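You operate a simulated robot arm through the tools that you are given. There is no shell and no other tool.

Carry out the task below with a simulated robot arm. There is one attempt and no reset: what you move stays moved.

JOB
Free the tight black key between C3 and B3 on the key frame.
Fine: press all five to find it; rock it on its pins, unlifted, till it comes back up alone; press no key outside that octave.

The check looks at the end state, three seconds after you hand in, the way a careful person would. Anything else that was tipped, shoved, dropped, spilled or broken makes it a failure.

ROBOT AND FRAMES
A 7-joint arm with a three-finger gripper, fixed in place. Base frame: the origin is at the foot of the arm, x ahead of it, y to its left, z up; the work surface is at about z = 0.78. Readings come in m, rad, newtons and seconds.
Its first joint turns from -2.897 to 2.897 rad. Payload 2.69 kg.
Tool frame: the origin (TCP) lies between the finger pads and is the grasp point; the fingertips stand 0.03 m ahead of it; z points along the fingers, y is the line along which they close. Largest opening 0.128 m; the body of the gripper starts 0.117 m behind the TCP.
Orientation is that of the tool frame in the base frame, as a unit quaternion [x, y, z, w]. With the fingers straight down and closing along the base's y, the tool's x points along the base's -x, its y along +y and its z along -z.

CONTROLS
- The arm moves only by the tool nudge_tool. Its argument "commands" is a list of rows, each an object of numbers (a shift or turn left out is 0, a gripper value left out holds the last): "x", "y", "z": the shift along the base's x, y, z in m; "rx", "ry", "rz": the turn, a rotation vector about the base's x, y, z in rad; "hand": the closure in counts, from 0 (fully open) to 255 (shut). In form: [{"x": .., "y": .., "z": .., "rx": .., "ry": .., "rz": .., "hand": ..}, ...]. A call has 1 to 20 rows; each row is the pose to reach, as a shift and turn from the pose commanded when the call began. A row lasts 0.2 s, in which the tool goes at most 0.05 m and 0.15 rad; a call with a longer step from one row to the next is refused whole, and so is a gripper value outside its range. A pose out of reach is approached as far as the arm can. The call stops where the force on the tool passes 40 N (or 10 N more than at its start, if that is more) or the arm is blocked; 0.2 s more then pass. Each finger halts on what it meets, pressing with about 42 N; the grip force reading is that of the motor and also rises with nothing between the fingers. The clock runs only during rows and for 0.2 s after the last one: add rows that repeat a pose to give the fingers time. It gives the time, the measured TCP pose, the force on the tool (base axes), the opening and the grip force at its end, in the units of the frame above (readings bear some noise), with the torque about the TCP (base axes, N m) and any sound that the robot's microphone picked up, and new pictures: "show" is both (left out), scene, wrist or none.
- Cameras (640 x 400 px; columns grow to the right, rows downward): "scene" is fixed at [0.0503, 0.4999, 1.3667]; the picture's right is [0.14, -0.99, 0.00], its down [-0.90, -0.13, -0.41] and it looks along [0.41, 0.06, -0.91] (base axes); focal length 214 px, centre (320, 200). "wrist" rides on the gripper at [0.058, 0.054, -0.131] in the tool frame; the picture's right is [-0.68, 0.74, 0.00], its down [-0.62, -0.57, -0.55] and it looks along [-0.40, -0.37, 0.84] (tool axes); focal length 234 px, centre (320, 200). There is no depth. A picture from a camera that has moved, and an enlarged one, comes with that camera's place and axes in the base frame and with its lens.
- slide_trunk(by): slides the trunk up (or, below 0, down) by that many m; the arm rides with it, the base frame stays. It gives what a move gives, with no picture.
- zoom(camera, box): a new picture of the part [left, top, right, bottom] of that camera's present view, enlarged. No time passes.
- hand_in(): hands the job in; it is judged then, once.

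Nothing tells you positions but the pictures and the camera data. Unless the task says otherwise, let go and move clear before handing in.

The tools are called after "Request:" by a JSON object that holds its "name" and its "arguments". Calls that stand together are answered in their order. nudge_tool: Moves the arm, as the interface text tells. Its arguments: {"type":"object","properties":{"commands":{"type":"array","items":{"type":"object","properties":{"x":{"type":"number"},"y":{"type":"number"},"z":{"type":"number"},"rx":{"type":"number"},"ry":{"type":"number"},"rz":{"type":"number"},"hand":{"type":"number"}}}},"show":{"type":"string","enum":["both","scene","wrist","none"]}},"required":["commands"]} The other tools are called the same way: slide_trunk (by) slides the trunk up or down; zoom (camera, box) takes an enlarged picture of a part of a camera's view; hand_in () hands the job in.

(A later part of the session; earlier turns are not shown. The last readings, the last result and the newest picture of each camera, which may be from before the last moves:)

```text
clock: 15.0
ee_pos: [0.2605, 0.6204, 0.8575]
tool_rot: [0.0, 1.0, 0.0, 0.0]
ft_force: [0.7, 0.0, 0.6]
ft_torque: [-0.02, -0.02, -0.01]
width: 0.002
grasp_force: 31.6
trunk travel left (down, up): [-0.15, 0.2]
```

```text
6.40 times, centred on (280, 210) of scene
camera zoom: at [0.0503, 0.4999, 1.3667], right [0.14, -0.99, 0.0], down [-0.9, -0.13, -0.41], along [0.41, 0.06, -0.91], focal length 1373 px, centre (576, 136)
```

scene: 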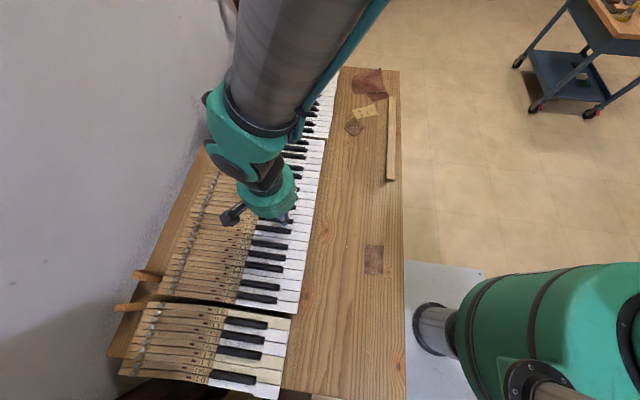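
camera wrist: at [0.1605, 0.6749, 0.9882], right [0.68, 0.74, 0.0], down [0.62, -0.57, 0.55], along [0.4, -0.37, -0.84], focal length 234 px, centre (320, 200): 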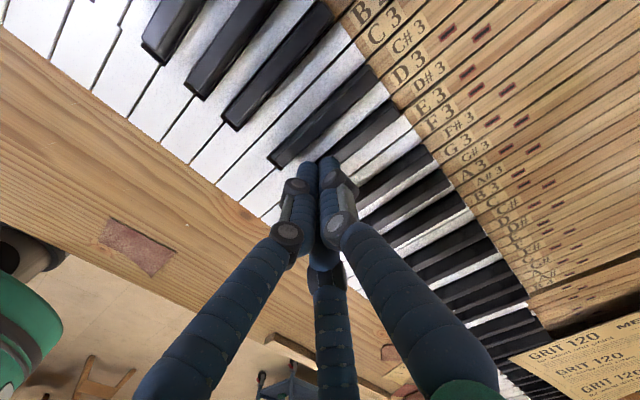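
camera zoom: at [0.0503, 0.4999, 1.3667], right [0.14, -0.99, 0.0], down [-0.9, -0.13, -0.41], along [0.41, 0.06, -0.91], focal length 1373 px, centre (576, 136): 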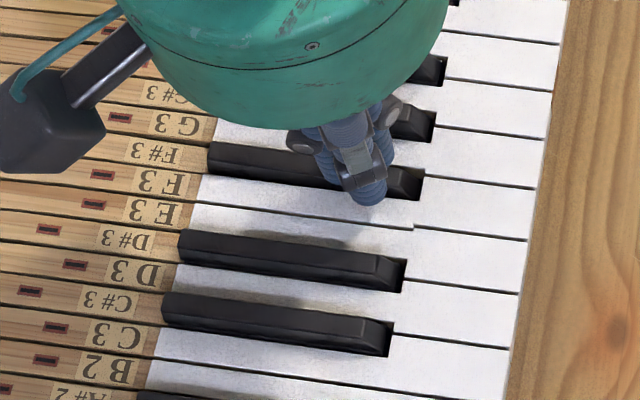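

Request:
{"name": "nudge_tool", "arguments": {"commands": [{"z": -0.002}, {"z": -0.004}, {"z": -0.005}, {"z": -0.005}], "show": "none"}}

Request:
{"name": "zoom", "arguments": {"camera": "wrist", "box": [220, 50, 460, 200]}}

Request:
{"name": "zoom", "arguments": {"camera": "scene", "box": [230, 180, 330, 240]}}

Request:
{"name": "nudge_tool", "arguments": {"commands": [{"z": 0.005}, {"z": 0.015}, {"z": 0.035}, {"z": 0.05}, {"z": 0.05}, {"z": 0.05}], "show": "none"}}

Request:
{"name": "zoom", "arguments": {"camera": "wrist", "box": [220, 50, 460, 200]}}

Request:
{"name": "zoom", "arguments": {"camera": "scene", "box": [230, 180, 330, 240]}}

```text
clock: 16.0
ee_pos: [0.2595, 0.6198, 0.8556]
tool_rot: [0.0, 1.0, 0.003, 0.001]
ft_force: [5.9, -10.2, 36.6]
ft_torque: [0.28, -0.23, -0.03]
width: 0.0021
grasp_force: 31.3
trunk travel left (down, up): [-0.15, 0.2]
```

```text
2.67 times, centred on (340, 125) of wrist
camera zoom: at [0.2004, 0.6747, 0.9861], right [0.68, 0.74, 0.0], down [0.61, -0.57, 0.55], along [0.41, -0.37, -0.84], focal length 624 px, centre (267, 400)
```

zoom: 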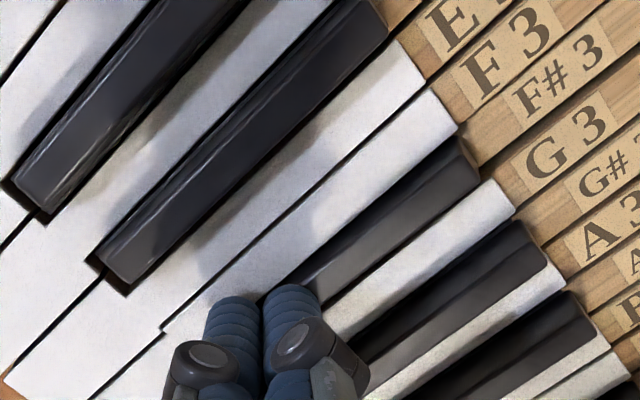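

```text
6.40 times, centred on (280, 210) of scene
camera zoom: at [0.0503, 0.4999, 1.3667], right [0.14, -0.99, 0.0], down [-0.9, -0.13, -0.41], along [0.41, 0.06, -0.91], focal length 1373 px, centre (576, 136)
```

zoom: 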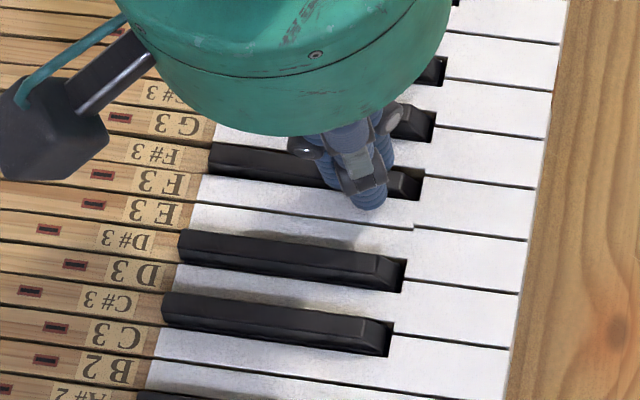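

```text
clock: 17.4
ee_pos: [0.2603, 0.6198, 0.9044]
tool_rot: [0.001, 1.0, 0.0, 0.0]
ft_force: [0.0, -0.6, 1.4]
ft_torque: [0.0, 0.02, 0.01]
width: 0.0021
grasp_force: 31.7
trunk travel left (down, up): [-0.15, 0.2]
```

```text
2.67 times, centred on (340, 125) of wrist
camera zoom: at [0.2016, 0.6753, 1.0334], right [0.68, 0.74, 0.0], down [0.62, -0.57, 0.55], along [0.4, -0.37, -0.84], focal length 624 px, centre (267, 400)
```

zoom: 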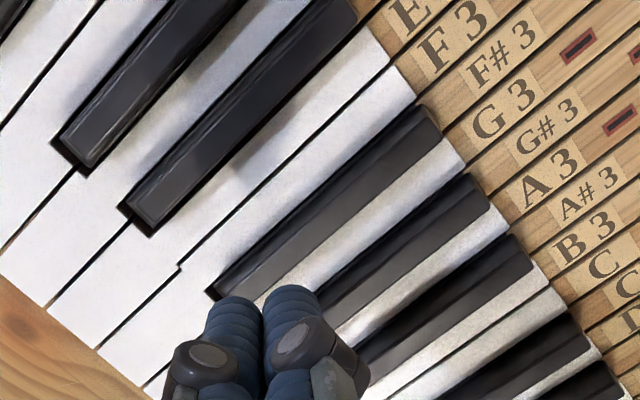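

```text
6.40 times, centred on (280, 210) of scene
camera zoom: at [0.0503, 0.4999, 1.3667], right [0.14, -0.99, 0.0], down [-0.9, -0.13, -0.41], along [0.41, 0.06, -0.91], focal length 1373 px, centre (576, 136)
```

zoom: 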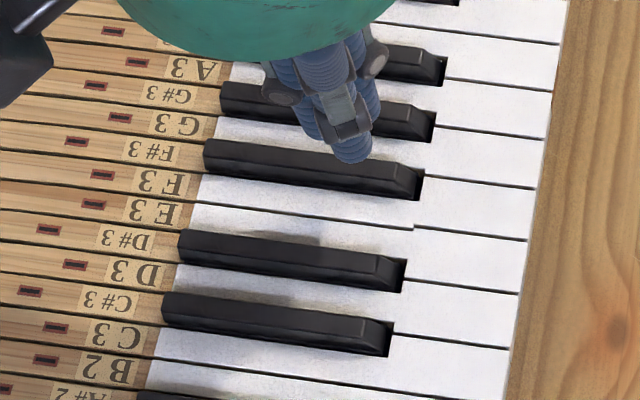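

F#3 also springs back: its rear edge was visibly lower while pressed and has risen again. Next is G#3, about 28 mm along.

Request:
{"name": "nudge_tool", "arguments": {"commands": [{"x": 0.0278, "z": 0.0}, {"x": 0.0278, "z": -0.02}, {"x": 0.0278, "z": -0.034}, {"x": 0.0278, "z": -0.042}, {"x": 0.0278, "z": -0.0445}, {"x": 0.0278, "z": -0.0445}], "show": "none"}}

Request:
{"name": "zoom", "arguments": {"camera": "wrist", "box": [220, 50, 460, 200]}}

Request:
{"name": "zoom", "arguments": {"camera": "scene", "box": [230, 160, 330, 220]}}

```text
clock: 18.8
ee_pos: [0.2859, 0.6203, 0.8591]
tool_rot: [0.0, 1.0, -0.001, 0.0]
ft_force: [0.0, -0.3, -0.6]
ft_torque: [0.01, 0.01, 0.04]
width: 0.0019
grasp_force: 31.3
trunk travel left (down, up): [-0.15, 0.2]
```

```text
2.67 times, centred on (340, 125) of wrist
camera zoom: at [0.2279, 0.6753, 0.9893], right [0.68, 0.74, 0.0], down [0.62, -0.57, 0.55], along [0.4, -0.37, -0.84], focal length 624 px, centre (267, 400)
```

zoom: 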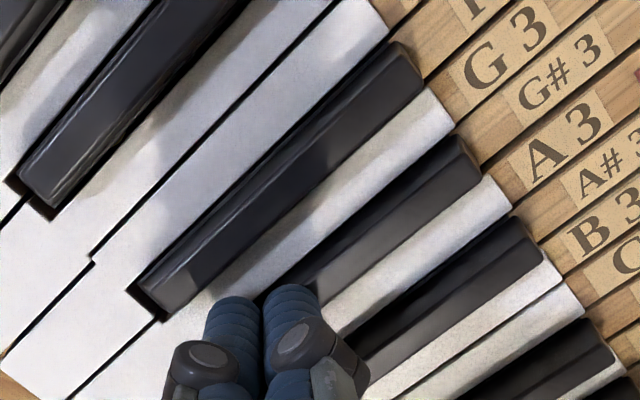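

```text
6.40 times, centred on (280, 190) of scene
camera zoom: at [0.0503, 0.4999, 1.3667], right [0.14, -0.99, 0.0], down [-0.9, -0.13, -0.41], along [0.41, 0.06, -0.91], focal length 1373 px, centre (576, 264)
```

zoom: 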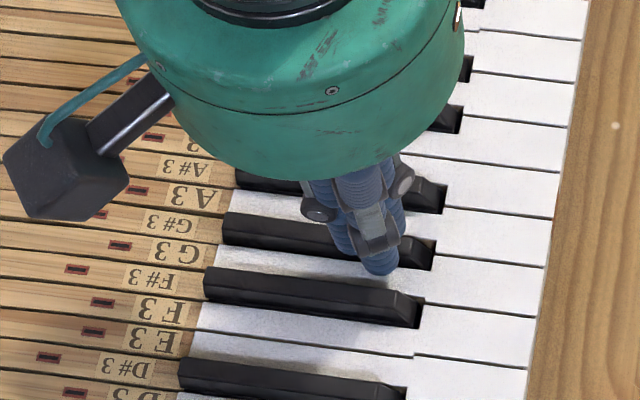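

Request:
{"name": "nudge_tool", "arguments": {"commands": [{"z": -0.002}, {"z": -0.004}, {"z": -0.005}, {"z": -0.005}], "show": "none"}}

Request:
{"name": "zoom", "arguments": {"camera": "wrist", "box": [220, 50, 460, 200]}}

Request:
{"name": "zoom", "arguments": {"camera": "scene", "box": [230, 160, 330, 220]}}

Request:
{"name": "nudge_tool", "arguments": {"commands": [{"z": 0.005}, {"z": 0.015}, {"z": 0.035}, {"z": 0.05}, {"z": 0.05}, {"z": 0.05}], "show": "none"}}

Request:
{"name": "zoom", "arguments": {"camera": "wrist", "box": [220, 50, 460, 200]}}

Request:
{"name": "zoom", "arguments": {"camera": "scene", "box": [230, 160, 330, 220]}}

```text
clock: 19.8
ee_pos: [0.288, 0.6205, 0.856]
tool_rot: [0.0, 1.0, 0.001, 0.001]
ft_force: [-1.6, -4.5, 24.6]
ft_torque: [0.24, 0.0, 0.03]
width: 0.0021
grasp_force: 31.5
trunk travel left (down, up): [-0.15, 0.2]
```

```text
2.67 times, centred on (340, 125) of wrist
camera zoom: at [0.2284, 0.675, 0.9862], right [0.68, 0.74, 0.0], down [0.62, -0.57, 0.55], along [0.4, -0.37, -0.84], focal length 624 px, centre (267, 400)
```

zoom: 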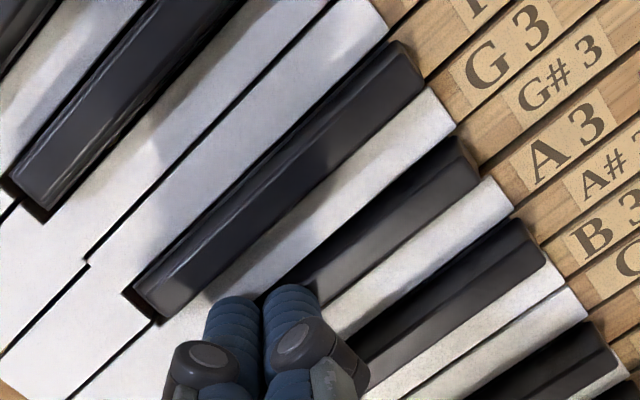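

```text
6.40 times, centred on (280, 190) of scene
camera zoom: at [0.0503, 0.4999, 1.3667], right [0.14, -0.99, 0.0], down [-0.9, -0.13, -0.41], along [0.41, 0.06, -0.91], focal length 1373 px, centre (576, 264)
```

zoom: 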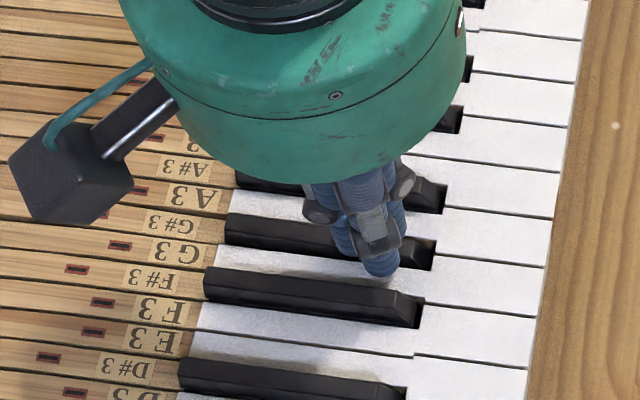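

```text
clock: 21.2
ee_pos: [0.287, 0.6197, 0.905]
tool_rot: [0.0, 1.0, 0.0, 0.001]
ft_force: [-0.1, -0.3, 0.3]
ft_torque: [-0.01, 0.0, 0.01]
width: 0.0022
grasp_force: 31.5
trunk travel left (down, up): [-0.15, 0.2]
```

```text
2.67 times, centred on (340, 125) of wrist
camera zoom: at [0.2282, 0.675, 1.0346], right [0.68, 0.74, 0.0], down [0.62, -0.57, 0.55], along [0.4, -0.37, -0.84], focal length 624 px, centre (267, 400)
```

zoom: 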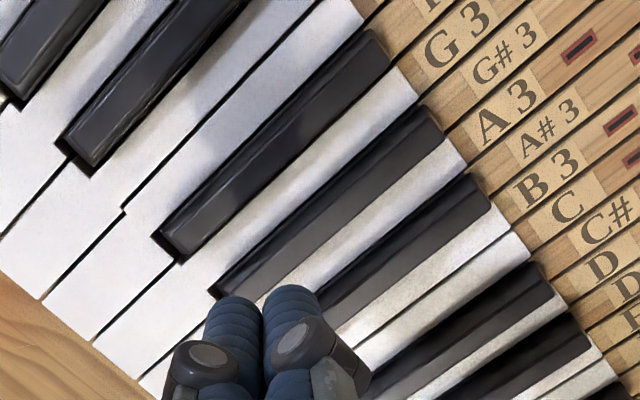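

```text
6.40 times, centred on (280, 190) of scene
camera zoom: at [0.0503, 0.4999, 1.3667], right [0.14, -0.99, 0.0], down [-0.9, -0.13, -0.41], along [0.41, 0.06, -0.91], focal length 1373 px, centre (576, 264)
```

zoom: 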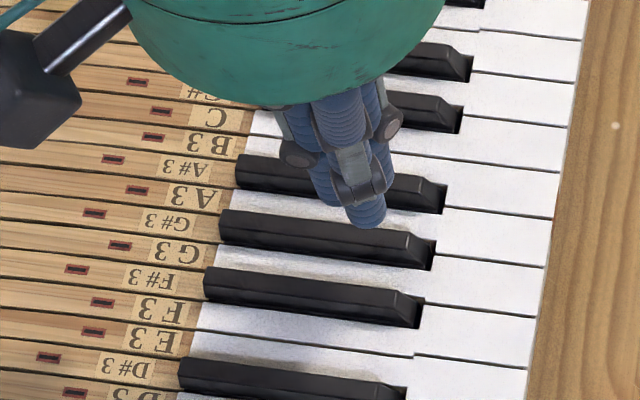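

G#3 returned too. That leaves A#3 as the likely tight one, but I'll press it the same way to confirm.

Request:
{"name": "nudge_tool", "arguments": {"commands": [{"x": 0.0278, "z": 0.0}, {"x": 0.0278, "z": -0.02}, {"x": 0.0278, "z": -0.034}, {"x": 0.0278, "z": -0.042}, {"x": 0.0278, "z": -0.0445}, {"x": 0.0278, "z": -0.0445}], "show": "none"}}

Request:
{"name": "zoom", "arguments": {"camera": "wrist", "box": [220, 50, 460, 200]}}

Request:
{"name": "zoom", "arguments": {"camera": "scene", "box": [230, 150, 330, 210]}}

```text
clock: 22.6
ee_pos: [0.3152, 0.6207, 0.8609]
tool_rot: [0.0, 1.0, 0.0, 0.0]
ft_force: [0.5, -0.4, -0.6]
ft_torque: [0.02, 0.02, 0.03]
width: 0.0018
grasp_force: 31.4
trunk travel left (down, up): [-0.15, 0.2]
```

```text
2.67 times, centred on (340, 125) of wrist
camera zoom: at [0.2561, 0.6751, 0.9906], right [0.68, 0.74, 0.0], down [0.62, -0.57, 0.55], along [0.4, -0.37, -0.84], focal length 624 px, centre (267, 400)
```

zoom: 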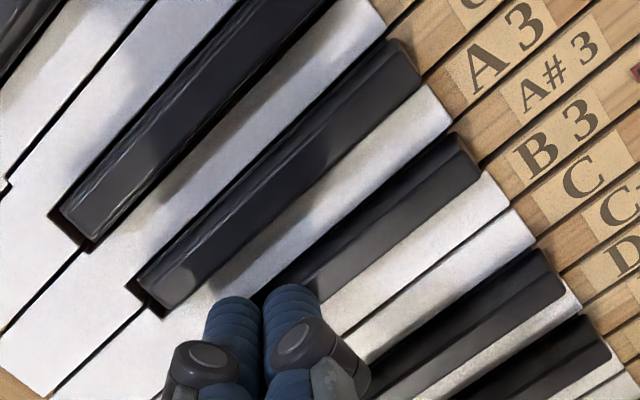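

```text
6.40 times, centred on (280, 180) of scene
camera zoom: at [0.0503, 0.4999, 1.3667], right [0.14, -0.99, 0.0], down [-0.9, -0.13, -0.41], along [0.41, 0.06, -0.91], focal length 1373 px, centre (576, 328)
```

zoom: 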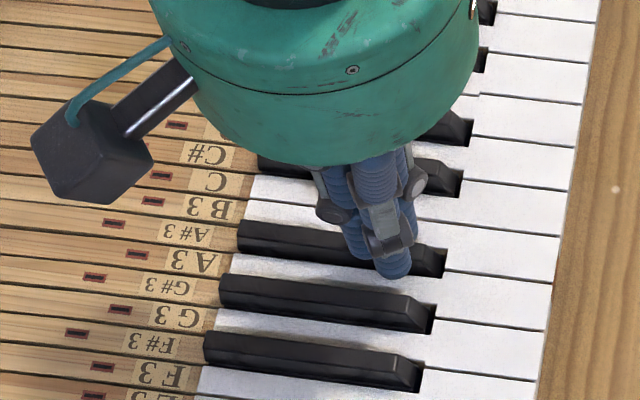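

Request:
{"name": "nudge_tool", "arguments": {"commands": [{"z": -0.002}, {"z": -0.004}, {"z": -0.005}, {"z": -0.005}], "show": "none"}}

Request:
{"name": "zoom", "arguments": {"camera": "wrist", "box": [220, 50, 460, 200]}}

Request:
{"name": "zoom", "arguments": {"camera": "scene", "box": [230, 150, 330, 210]}}

Request:
{"name": "nudge_tool", "arguments": {"commands": [{"z": 0.005}, {"z": 0.015}, {"z": 0.035}, {"z": 0.05}, {"z": 0.05}, {"z": 0.05}], "show": "none"}}

Request:
{"name": "zoom", "arguments": {"camera": "wrist", "box": [220, 50, 460, 200]}}

Request:
{"name": "zoom", "arguments": {"camera": "scene", "box": [230, 150, 330, 210]}}

```text
clock: 23.6
ee_pos: [0.3157, 0.6199, 0.8563]
tool_rot: [0.001, 1.0, 0.001, 0.0]
ft_force: [-0.5, -8.3, 20.6]
ft_torque: [0.13, 0.01, 0.03]
width: 0.0022
grasp_force: 31.5
trunk travel left (down, up): [-0.15, 0.2]
```

```text
2.67 times, centred on (340, 125) of wrist
camera zoom: at [0.2567, 0.6744, 0.9862], right [0.68, 0.74, 0.0], down [0.62, -0.57, 0.55], along [0.4, -0.37, -0.84], focal length 624 px, centre (267, 400)
```

zoom: 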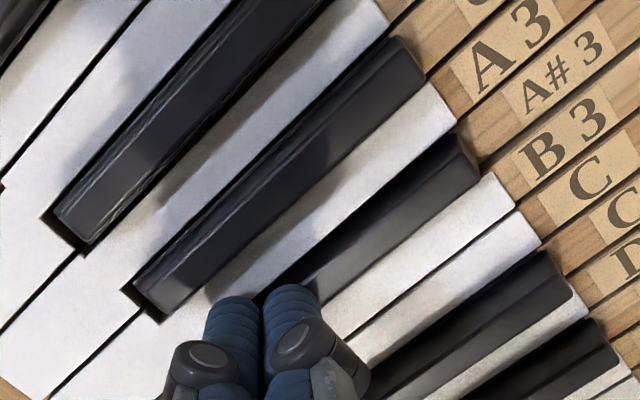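

```text
6.40 times, centred on (280, 180) of scene
camera zoom: at [0.0503, 0.4999, 1.3667], right [0.14, -0.99, 0.0], down [-0.9, -0.13, -0.41], along [0.41, 0.06, -0.91], focal length 1373 px, centre (576, 328)
```

zoom: 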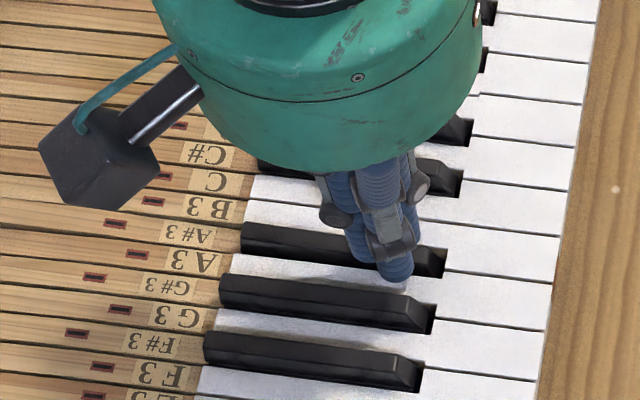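

```text
clock: 25.0
ee_pos: [0.3139, 0.62, 0.9025]
tool_rot: [0.0, 1.0, 0.0, 0.001]
ft_force: [-0.2, -0.2, 0.5]
ft_torque: [0.01, 0.01, 0.0]
width: 0.0022
grasp_force: 31.4
trunk travel left (down, up): [-0.15, 0.2]
```

```text
2.67 times, centred on (340, 125) of wrist
camera zoom: at [0.2551, 0.6749, 1.0326], right [0.68, 0.74, 0.0], down [0.62, -0.57, 0.55], along [0.4, -0.37, -0.84], focal length 624 px, centre (267, 400)
```

zoom: 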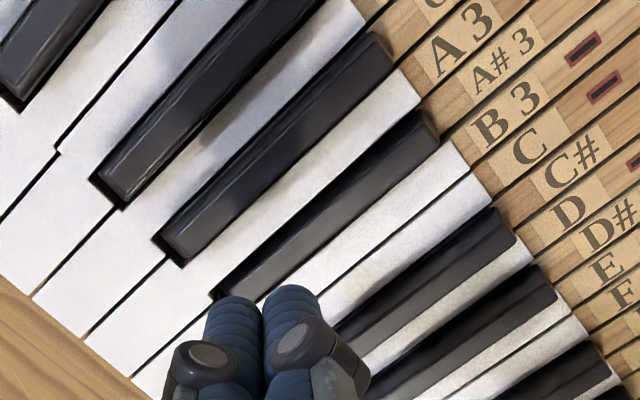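

```text
6.40 times, centred on (280, 180) of scene
camera zoom: at [0.0503, 0.4999, 1.3667], right [0.14, -0.99, 0.0], down [-0.9, -0.13, -0.41], along [0.41, 0.06, -0.91], focal length 1373 px, centre (576, 328)
```

zoom: 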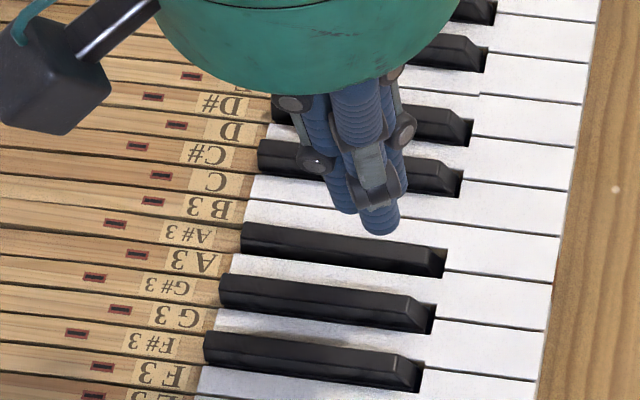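

A#3 stayed down: its front is sunk and its bevel sits lower than G#3's, so A#3 is the tight one. I'll rock it like a seesaw on its balance pin (red slot near y≈0.747) by pressing its tail gently to bring the front up, then its front again. First I'll move over its tail and look.

Request:
{"name": "nudge_tool", "arguments": {"commands": [{"y": 0.03, "z": 0.03}, {"y": 0.07, "z": 0.04}, {"y": 0.11, "z": 0.04}, {"y": 0.15, "z": 0.04}, {"y": 0.18, "z": 0.04}, {"y": 0.18, "z": 0.04}], "show": "both"}}

Request:
{"name": "zoom", "arguments": {"camera": "wrist", "box": [200, 40, 440, 190]}}

Request:
{"name": "zoom", "arguments": {"camera": "scene", "box": [180, 130, 330, 220]}}

```text
clock: 26.4
ee_pos: [0.317, 0.8008, 0.945]
tool_rot: [0.001, 1.0, -0.001, -0.001]
ft_force: [0.4, 0.1, 0.2]
ft_torque: [-0.04, 0.0, -0.02]
width: 0.0023
grasp_force: 31.2
trunk travel left (down, up): [-0.15, 0.2]
camera wrist: at [0.2583, 0.855, 1.0751], right [0.68, 0.74, 0.0], down [0.62, -0.57, 0.55], along [0.4, -0.37, -0.84], focal length 234 px, centre (320, 200)
```

scene: 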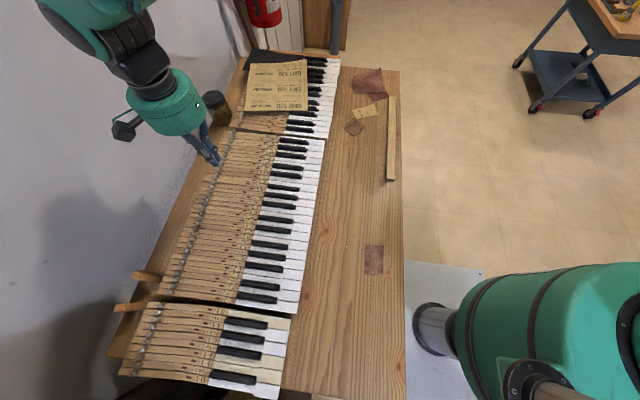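
wrist: 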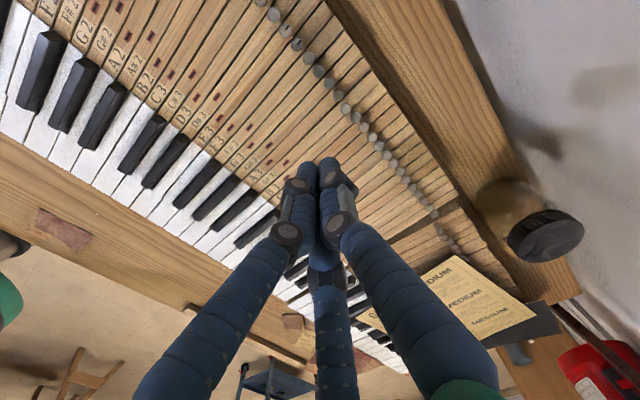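

```text
2.67 times, centred on (320, 115) of wrist
camera zoom: at [0.2583, 0.855, 1.0751], right [0.68, 0.74, 0.0], down [0.62, -0.57, 0.55], along [0.4, -0.37, -0.84], focal length 624 px, centre (320, 427)
```

zoom: 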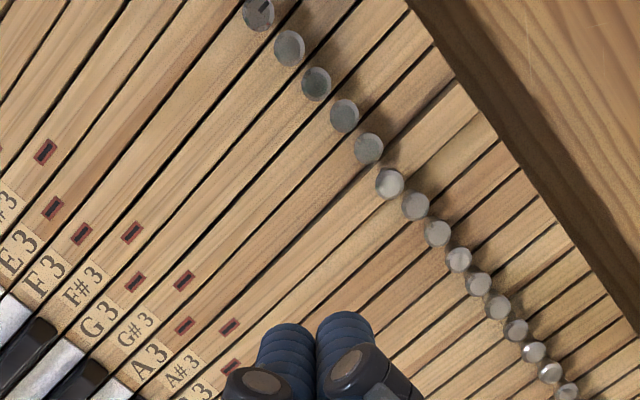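

```text
4.27 times, centred on (255, 175) of scene
camera zoom: at [0.0503, 0.4999, 1.3667], right [0.14, -0.99, 0.0], down [-0.9, -0.13, -0.41], along [0.41, 0.06, -0.91], focal length 915 px, centre (597, 307)
```

zoom: 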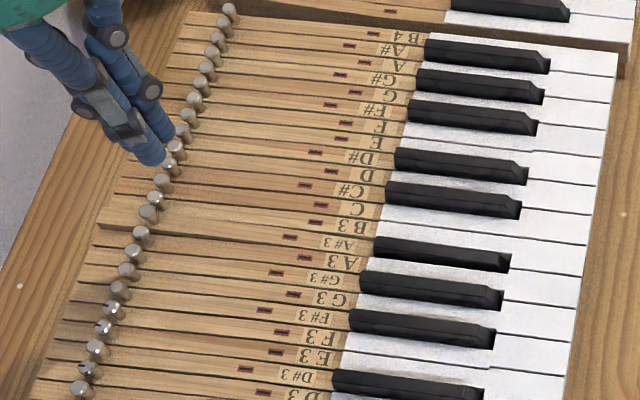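

Now it's clear in the scene view: A#3's tail stands proud of its neighbours, with its balance slot at y≈0.75 and its stud at y≈0.835. I'll press that tail between the slot and the stud (x≈0.315, y≈0.806), so I'm descending to just above it first.

Request:
{"name": "nudge_tool", "arguments": {"commands": [{"x": -0.001, "y": 0.006, "z": -0.03}, {"x": -0.001, "y": 0.006, "z": -0.055}, {"x": -0.001, "y": 0.006, "z": -0.075}, {"x": -0.001, "y": 0.006, "z": -0.078}, {"x": -0.001, "y": 0.006, "z": -0.078}], "show": "none"}}

Request:
{"name": "zoom", "arguments": {"camera": "wrist", "box": [200, 40, 440, 190]}}

Request:
{"name": "zoom", "arguments": {"camera": "scene", "box": [180, 130, 330, 220]}}

```text
clock: 27.6
ee_pos: [0.3147, 0.8066, 0.8668]
tool_rot: [0.0, 1.0, 0.0, 0.0]
ft_force: [-0.2, -0.1, -0.1]
ft_torque: [0.03, -0.03, 0.0]
width: 0.0021
grasp_force: 31.5
trunk travel left (down, up): [-0.15, 0.2]
```

```text
2.67 times, centred on (320, 115) of wrist
camera zoom: at [0.2559, 0.8614, 0.9968], right [0.68, 0.74, 0.0], down [0.62, -0.57, 0.55], along [0.4, -0.37, -0.84], focal length 624 px, centre (320, 427)
```

zoom: 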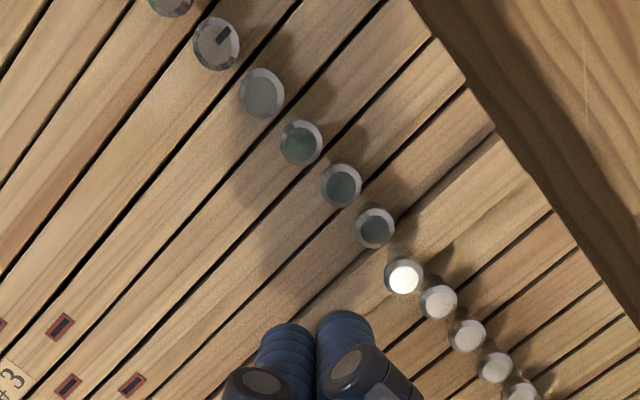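

```text
4.27 times, centred on (255, 175) of scene
camera zoom: at [0.0503, 0.4999, 1.3667], right [0.14, -0.99, 0.0], down [-0.9, -0.13, -0.41], along [0.41, 0.06, -0.91], focal length 915 px, centre (597, 307)
```

zoom: 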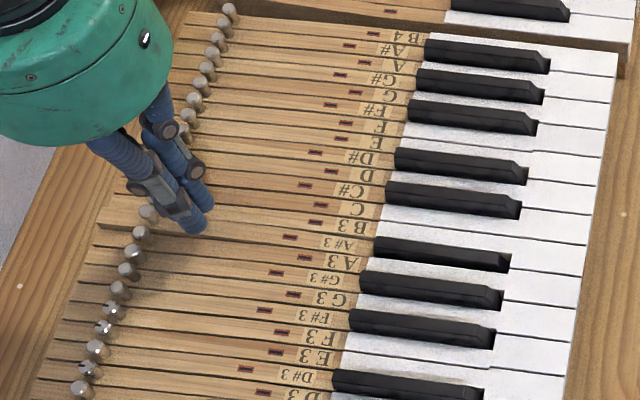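

Fingertips line up with A#3's raised shaft, just forward of its stud. Pressing down in small steps.

Request:
{"name": "nudge_tool", "arguments": {"commands": [{"z": -0.002}, {"z": -0.004}, {"z": -0.006}, {"z": -0.007}, {"z": -0.007}], "show": "none"}}

Request:
{"name": "zoom", "arguments": {"camera": "wrist", "box": [200, 40, 440, 190]}}

Request:
{"name": "zoom", "arguments": {"camera": "scene", "box": [180, 130, 330, 220]}}

```text
clock: 28.8
ee_pos: [0.3146, 0.8066, 0.8598]
tool_rot: [-0.001, 1.0, 0.0, 0.0]
ft_force: [0.1, -0.3, -0.1]
ft_torque: [0.02, 0.02, 0.01]
width: 0.0022
grasp_force: 31.3
trunk travel left (down, up): [-0.15, 0.2]
```

```text
2.67 times, centred on (320, 115) of wrist
camera zoom: at [0.2558, 0.8611, 0.9892], right [0.68, 0.74, 0.0], down [0.62, -0.57, 0.55], along [0.4, -0.37, -0.84], focal length 624 px, centre (320, 427)
```

zoom: 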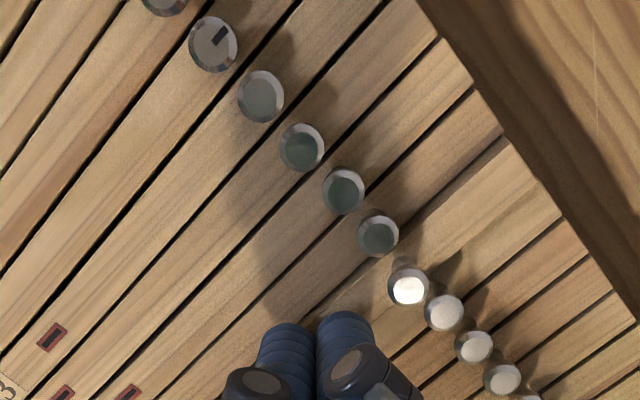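

```text
4.27 times, centred on (255, 175) of scene
camera zoom: at [0.0503, 0.4999, 1.3667], right [0.14, -0.99, 0.0], down [-0.9, -0.13, -0.41], along [0.41, 0.06, -0.91], focal length 915 px, centre (597, 307)
```

zoom: 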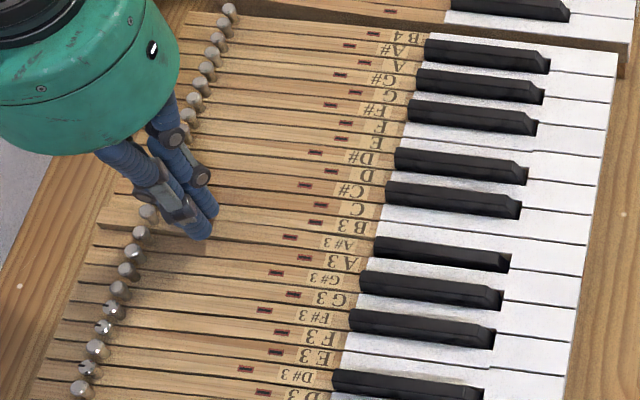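

Request:
{"name": "nudge_tool", "arguments": {"commands": [{"z": -0.002}, {"z": -0.004}, {"z": -0.005}, {"z": -0.005}], "show": "none"}}

Request:
{"name": "zoom", "arguments": {"camera": "wrist", "box": [200, 40, 440, 190]}}

Request:
{"name": "zoom", "arguments": {"camera": "scene", "box": [180, 130, 330, 220]}}

```text
clock: 29.8
ee_pos: [0.3141, 0.807, 0.8546]
tool_rot: [0.0, 1.0, 0.0, 0.0]
ft_force: [-1.0, 0.0, 1.3]
ft_torque: [-0.01, -0.02, 0.0]
width: 0.0022
grasp_force: 31.6
trunk travel left (down, up): [-0.15, 0.2]
```

```text
2.67 times, centred on (320, 115) of wrist
camera zoom: at [0.2554, 0.861, 0.9845], right [0.68, 0.74, 0.0], down [0.62, -0.57, 0.55], along [0.4, -0.37, -0.84], focal length 624 px, centre (320, 427)
```

zoom: 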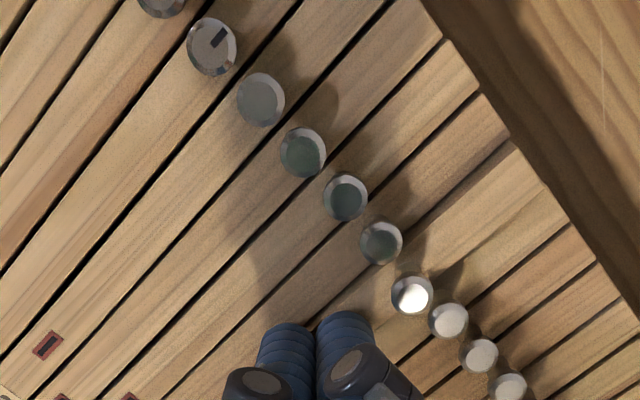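

```text
4.27 times, centred on (255, 175) of scene
camera zoom: at [0.0503, 0.4999, 1.3667], right [0.14, -0.99, 0.0], down [-0.9, -0.13, -0.41], along [0.41, 0.06, -0.91], focal length 915 px, centre (597, 307)
```

zoom: 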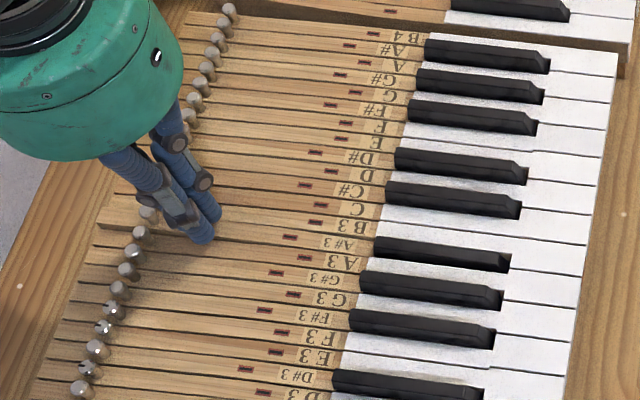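

Request:
{"name": "nudge_tool", "arguments": {"commands": [{"z": -0.001}, {"z": -0.002}, {"z": -0.002}], "show": "none"}}

Request:
{"name": "zoom", "arguments": {"camera": "wrist", "box": [200, 40, 440, 190]}}

Request:
{"name": "zoom", "arguments": {"camera": "scene", "box": [180, 130, 330, 220]}}

```text
clock: 30.6
ee_pos: [0.3134, 0.8057, 0.8519]
tool_rot: [0.0, 1.0, 0.0, 0.0]
ft_force: [-0.5, -0.3, 0.2]
ft_torque: [-0.01, 0.01, -0.03]
width: 0.002
grasp_force: 31.3
trunk travel left (down, up): [-0.15, 0.2]
```

```text
2.67 times, centred on (320, 115) of wrist
camera zoom: at [0.2556, 0.8608, 0.9824], right [0.68, 0.74, 0.0], down [0.62, -0.57, 0.55], along [0.4, -0.37, -0.84], focal length 624 px, centre (320, 427)
```

zoom: 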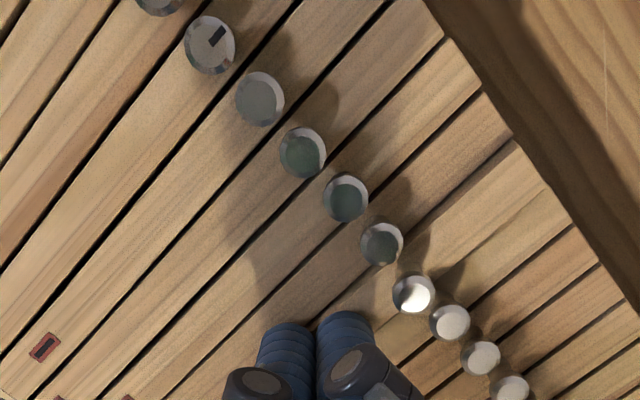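

```text
4.27 times, centred on (255, 175) of scene
camera zoom: at [0.0503, 0.4999, 1.3667], right [0.14, -0.99, 0.0], down [-0.9, -0.13, -0.41], along [0.41, 0.06, -0.91], focal length 915 px, centre (597, 307)
```

zoom: 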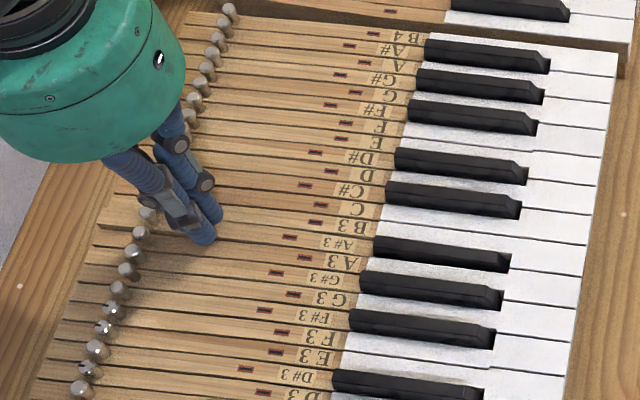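

Request:
{"name": "nudge_tool", "arguments": {"commands": [{"z": -0.001}, {"z": -0.002}, {"z": -0.003}, {"z": -0.003}], "show": "none"}}

Request:
{"name": "zoom", "arguments": {"camera": "wrist", "box": [200, 40, 440, 190]}}

Request:
{"name": "zoom", "arguments": {"camera": "scene", "box": [180, 130, 330, 220]}}

```text
clock: 31.6
ee_pos: [0.3139, 0.8069, 0.8497]
tool_rot: [0.0, 1.0, 0.0, 0.0]
ft_force: [-0.5, -0.1, -0.2]
ft_torque: [0.02, -0.01, 0.02]
width: 0.0023
grasp_force: 31.1
trunk travel left (down, up): [-0.15, 0.2]
```

```text
2.67 times, centred on (320, 115) of wrist
camera zoom: at [0.2552, 0.861, 0.9804], right [0.68, 0.74, 0.0], down [0.62, -0.57, 0.55], along [0.4, -0.37, -0.84], focal length 624 px, centre (320, 427)
```

zoom: 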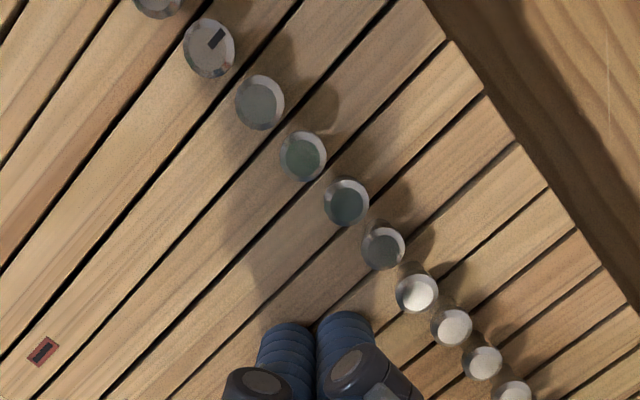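

```text
4.27 times, centred on (255, 175) of scene
camera zoom: at [0.0503, 0.4999, 1.3667], right [0.14, -0.99, 0.0], down [-0.9, -0.13, -0.41], along [0.41, 0.06, -0.91], focal length 915 px, centre (597, 307)
```

zoom: 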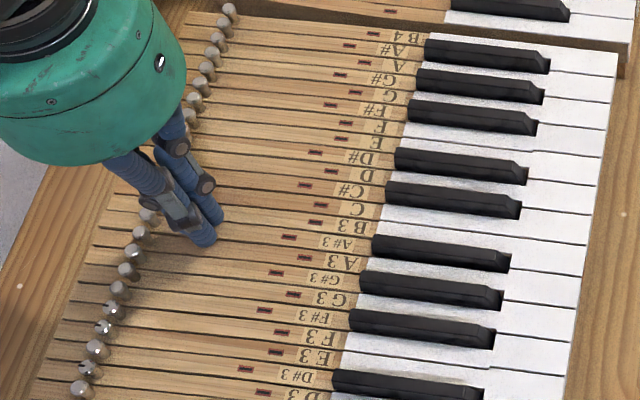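

The tail is now level with its neighbours, so the front has rocked up with very little force. I'll check the front closely.

Request:
{"name": "zoom", "arguments": {"camera": "scene", "box": [230, 150, 330, 210]}}

Request:
{"name": "nudge_tool", "arguments": {"commands": [{"z": -0.001}, {"z": -0.0015}, {"z": -0.0015}], "show": "none"}}

Request:
{"name": "zoom", "arguments": {"camera": "scene", "box": [230, 150, 330, 210]}}

```text
6.40 times, centred on (280, 180) of scene
camera zoom: at [0.0503, 0.4999, 1.3667], right [0.14, -0.99, 0.0], down [-0.9, -0.13, -0.41], along [0.41, 0.06, -0.91], focal length 1373 px, centre (576, 328)
```

zoom: 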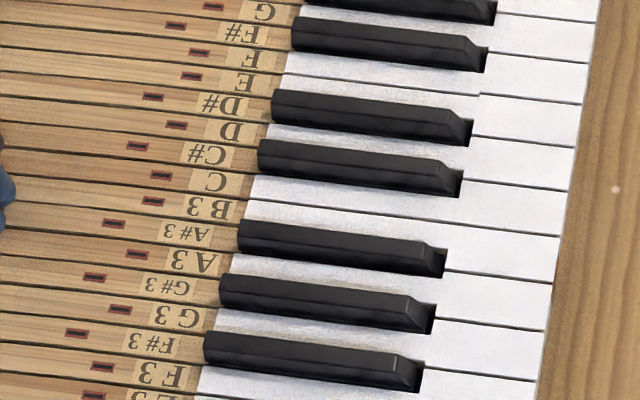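

```text
clock: 32.4
ee_pos: [0.3153, 0.8061, 0.8485]
tool_rot: [0.0, 1.0, 0.0, -0.001]
ft_force: [-0.7, 0.4, 2.3]
ft_torque: [0.0, 0.04, 0.03]
width: 0.0021
grasp_force: 31.3
trunk travel left (down, up): [-0.15, 0.2]
```

```text
6.40 times, centred on (280, 180) of scene
camera zoom: at [0.0503, 0.4999, 1.3667], right [0.14, -0.99, 0.0], down [-0.9, -0.13, -0.41], along [0.41, 0.06, -0.91], focal length 1373 px, centre (576, 328)
```

zoom: 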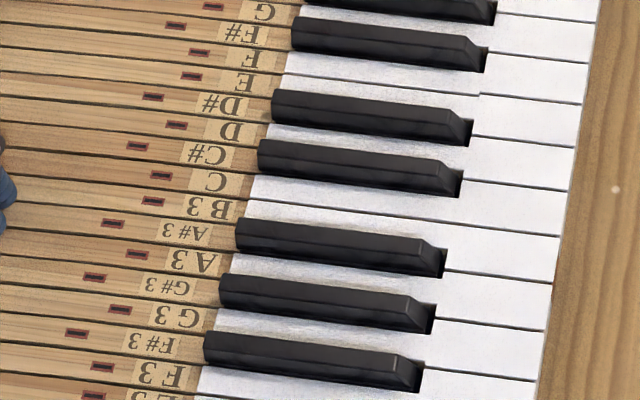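

A#3 is fully up again with its tail resting (about 2 N). Now I'll hop back over to its front, press it down, lift, and see whether this first rock has freed it at all.

Request:
{"name": "nudge_tool", "arguments": {"commands": [{"z": 0.02}, {"z": 0.045, "y": -0.03}, {"z": 0.045, "y": -0.075}, {"z": 0.045, "y": -0.12}, {"z": 0.045, "y": -0.16}, {"z": 0.04, "y": -0.186}, {"z": 0.025, "y": -0.186}, {"z": 0.016, "y": -0.186}, {"z": 0.011, "y": -0.186}, {"z": 0.0075, "y": -0.186}, {"z": 0.0075, "y": -0.186}], "show": "none"}}

Request:
{"name": "zoom", "arguments": {"camera": "scene", "box": [230, 150, 330, 210]}}

Request:
{"name": "nudge_tool", "arguments": {"commands": [{"z": 0.005}, {"z": 0.015}, {"z": 0.035}, {"z": 0.05}, {"z": 0.05}, {"z": 0.05}], "show": "none"}}

Request:
{"name": "zoom", "arguments": {"camera": "scene", "box": [230, 150, 330, 210]}}

Request:
{"name": "zoom", "arguments": {"camera": "wrist", "box": [220, 50, 460, 200]}}

```text
clock: 34.8
ee_pos: [0.3136, 0.6199, 0.8561]
tool_rot: [0.0, 1.0, 0.001, 0.001]
ft_force: [-1.6, -7.4, 24.7]
ft_torque: [0.23, -0.05, 0.05]
width: 0.002
grasp_force: 31.4
trunk travel left (down, up): [-0.15, 0.2]
```

```text
6.40 times, centred on (280, 180) of scene
camera zoom: at [0.0503, 0.4999, 1.3667], right [0.14, -0.99, 0.0], down [-0.9, -0.13, -0.41], along [0.41, 0.06, -0.91], focal length 1373 px, centre (576, 328)
```

zoom: 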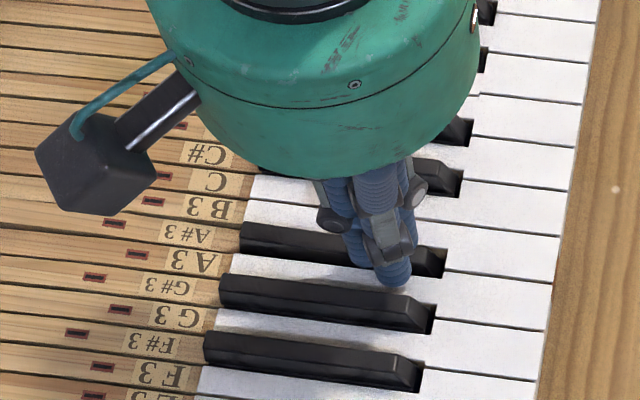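

```text
clock: 36.2
ee_pos: [0.3132, 0.6219, 0.9067]
tool_rot: [0.0, 1.0, 0.0, 0.0]
ft_force: [0.4, 0.0, -0.2]
ft_torque: [0.03, 0.02, -0.01]
width: 0.002
grasp_force: 31.4
trunk travel left (down, up): [-0.15, 0.2]
```

```text
6.40 times, centred on (280, 180) of scene
camera zoom: at [0.0503, 0.4999, 1.3667], right [0.14, -0.99, 0.0], down [-0.9, -0.13, -0.41], along [0.41, 0.06, -0.91], focal length 1373 px, centre (576, 328)
```

zoom: 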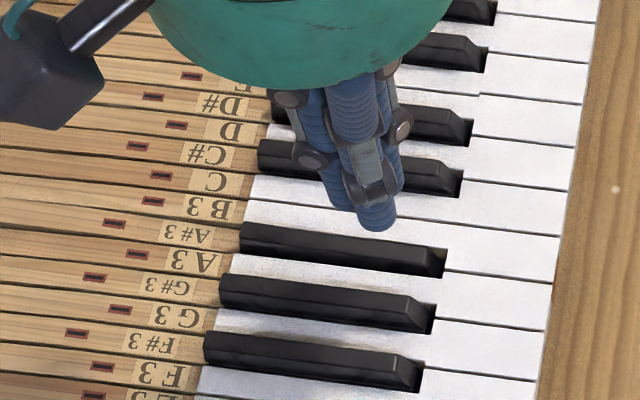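

```text
2.67 times, centred on (340, 125) of wrist
camera zoom: at [0.2549, 0.676, 1.0355], right [0.68, 0.74, 0.0], down [0.62, -0.57, 0.55], along [0.4, -0.37, -0.84], focal length 624 px, centre (267, 400)
```

zoom: 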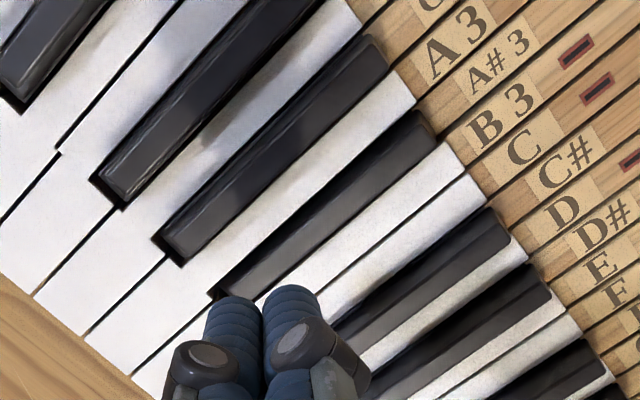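

A#3 still stays down after one rock, so it needs more. I'll put it through several full rocking strokes, tail down then front down, keeping to the positions and depths that worked.

Request:
{"name": "nudge_tool", "arguments": {"commands": [{"y": 0.045, "z": -0.005}, {"y": 0.09, "z": -0.005}, {"y": 0.135, "z": -0.005}, {"y": 0.175, "z": -0.005}, {"y": 0.186, "z": -0.02}, {"y": 0.186, "z": -0.04}, {"y": 0.186, "z": -0.05}, {"y": 0.186, "z": -0.0555}, {"y": 0.186, "z": -0.0575}, {"y": 0.186, "z": -0.0575}, {"y": 0.186, "z": -0.04}, {"y": 0.17, "z": -0.01}, {"y": 0.125, "z": -0.005}, {"y": 0.08, "z": -0.005}, {"y": 0.035, "z": -0.005}, {"y": 0.0, "z": -0.015}, {"y": 0.0, "z": -0.035}, {"y": 0.0, "z": -0.044}, {"y": 0.0, "z": -0.05}, {"y": 0.0, "z": -0.05}], "show": "none"}}

Request:
{"name": "zoom", "arguments": {"camera": "scene", "box": [180, 130, 330, 220]}}

```text
clock: 40.4
ee_pos: [0.3152, 0.622, 0.8564]
tool_rot: [-0.001, 1.0, 0.001, 0.0]
ft_force: [0.2, -1.2, 8.6]
ft_torque: [0.1, -0.02, -0.01]
width: 0.0023
grasp_force: 31.5
trunk travel left (down, up): [-0.15, 0.2]
```

```text
4.27 times, centred on (255, 175) of scene
camera zoom: at [0.0503, 0.4999, 1.3667], right [0.14, -0.99, 0.0], down [-0.9, -0.13, -0.41], along [0.41, 0.06, -0.91], focal length 915 px, centre (597, 307)
```

zoom: 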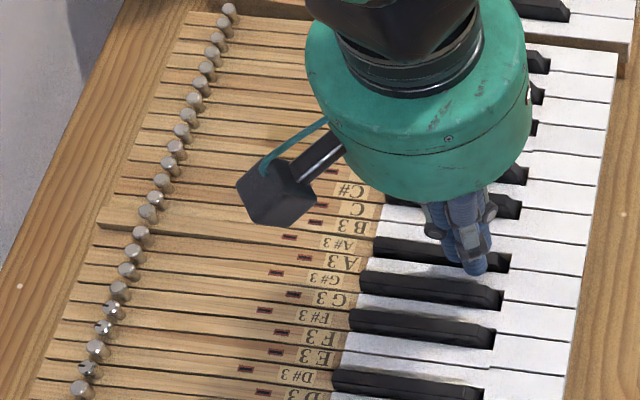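

The stroke works: the tail is raised again with the front pressed. Continuing with more full strokes.

Request:
{"name": "nudge_tool", "arguments": {"commands": [{"z": 0.02}, {"z": 0.045, "y": 0.03}, {"z": 0.045, "y": 0.075}, {"z": 0.045, "y": 0.12}, {"z": 0.045, "y": 0.165}, {"z": 0.03, "y": 0.186}, {"z": 0.01, "y": 0.186}, {"z": 0.0, "y": 0.186}, {"z": -0.0055, "y": 0.186}, {"z": -0.0075, "y": 0.186}, {"z": -0.0075, "y": 0.186}, {"z": 0.015, "y": 0.186}, {"z": 0.045, "y": 0.15}, {"z": 0.045, "y": 0.105}, {"z": 0.045, "y": 0.06}, {"z": 0.045, "y": 0.02}, {"z": 0.03, "y": 0.0}, {"z": 0.01, "y": 0.0}, {"z": 0.003, "y": 0.0}, {"z": 0.0, "y": 0.0}], "show": "none"}}

Request:
{"name": "nudge_tool", "arguments": {"commands": [{"z": 0.02}, {"z": 0.045, "y": 0.03}, {"z": 0.045, "y": 0.075}, {"z": 0.045, "y": 0.12}, {"z": 0.045, "y": 0.165}, {"z": 0.03, "y": 0.186}, {"z": 0.01, "y": 0.186}, {"z": 0.0, "y": 0.186}, {"z": -0.0055, "y": 0.186}, {"z": -0.0075, "y": 0.186}, {"z": -0.0075, "y": 0.186}, {"z": 0.015, "y": 0.186}, {"z": 0.045, "y": 0.15}, {"z": 0.045, "y": 0.105}, {"z": 0.045, "y": 0.06}, {"z": 0.045, "y": 0.02}, {"z": 0.03, "y": 0.0}, {"z": 0.01, "y": 0.0}, {"z": 0.003, "y": 0.0}, {"z": 0.0, "y": 0.0}], "show": "none"}}

Request:
{"name": "nudge_tool", "arguments": {"commands": [{"z": 0.005}, {"z": 0.015}, {"z": 0.035}, {"z": 0.05}, {"z": 0.05}, {"z": 0.05}], "show": "none"}}

Request:
{"name": "zoom", "arguments": {"camera": "scene", "box": [180, 130, 330, 220]}}

Request:
{"name": "zoom", "arguments": {"camera": "scene", "box": [230, 150, 330, 210]}}

```text
clock: 44.6
ee_pos: [0.3149, 0.6195, 0.8576]
tool_rot: [0.0, 1.0, -0.001, 0.0]
ft_force: [-1.3, -1.9, 5.4]
ft_torque: [0.04, 0.03, 0.02]
width: 0.0022
grasp_force: 31.0
trunk travel left (down, up): [-0.15, 0.2]
```

```text
clock: 48.8
ee_pos: [0.3171, 0.6226, 0.8558]
tool_rot: [0.0, 1.0, 0.001, 0.001]
ft_force: [-2.7, -2.4, 17.5]
ft_torque: [0.23, 0.05, 0.13]
width: 0.0021
grasp_force: 31.8
trunk travel left (down, up): [-0.15, 0.2]
```

```text
clock: 50.2
ee_pos: [0.3141, 0.6196, 0.9062]
tool_rot: [0.0, 1.0, 0.0, 0.0]
ft_force: [-0.6, -0.4, -0.3]
ft_torque: [0.02, 0.0, -0.02]
width: 0.0018
grasp_force: 31.9
trunk travel left (down, up): [-0.15, 0.2]
```

```text
4.27 times, centred on (255, 175) of scene
camera zoom: at [0.0503, 0.4999, 1.3667], right [0.14, -0.99, 0.0], down [-0.9, -0.13, -0.41], along [0.41, 0.06, -0.91], focal length 915 px, centre (597, 307)
```

zoom: 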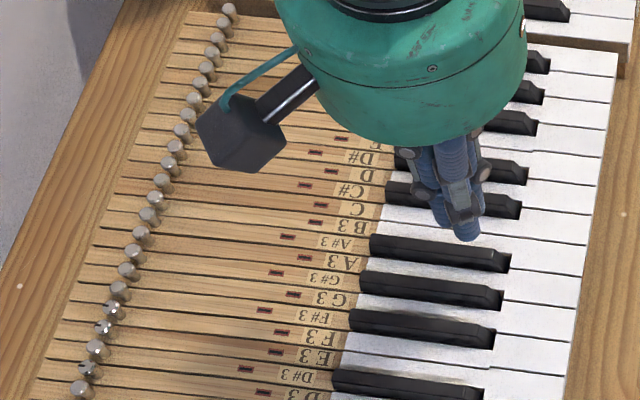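

```text
6.40 times, centred on (280, 180) of scene
camera zoom: at [0.0503, 0.4999, 1.3667], right [0.14, -0.99, 0.0], down [-0.9, -0.13, -0.41], along [0.41, 0.06, -0.91], focal length 1373 px, centre (576, 328)
```

zoom: 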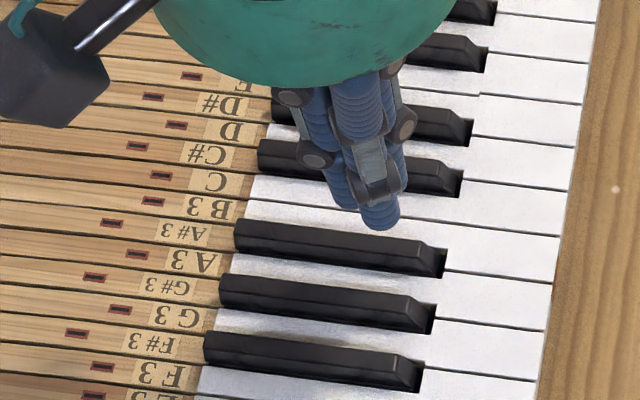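

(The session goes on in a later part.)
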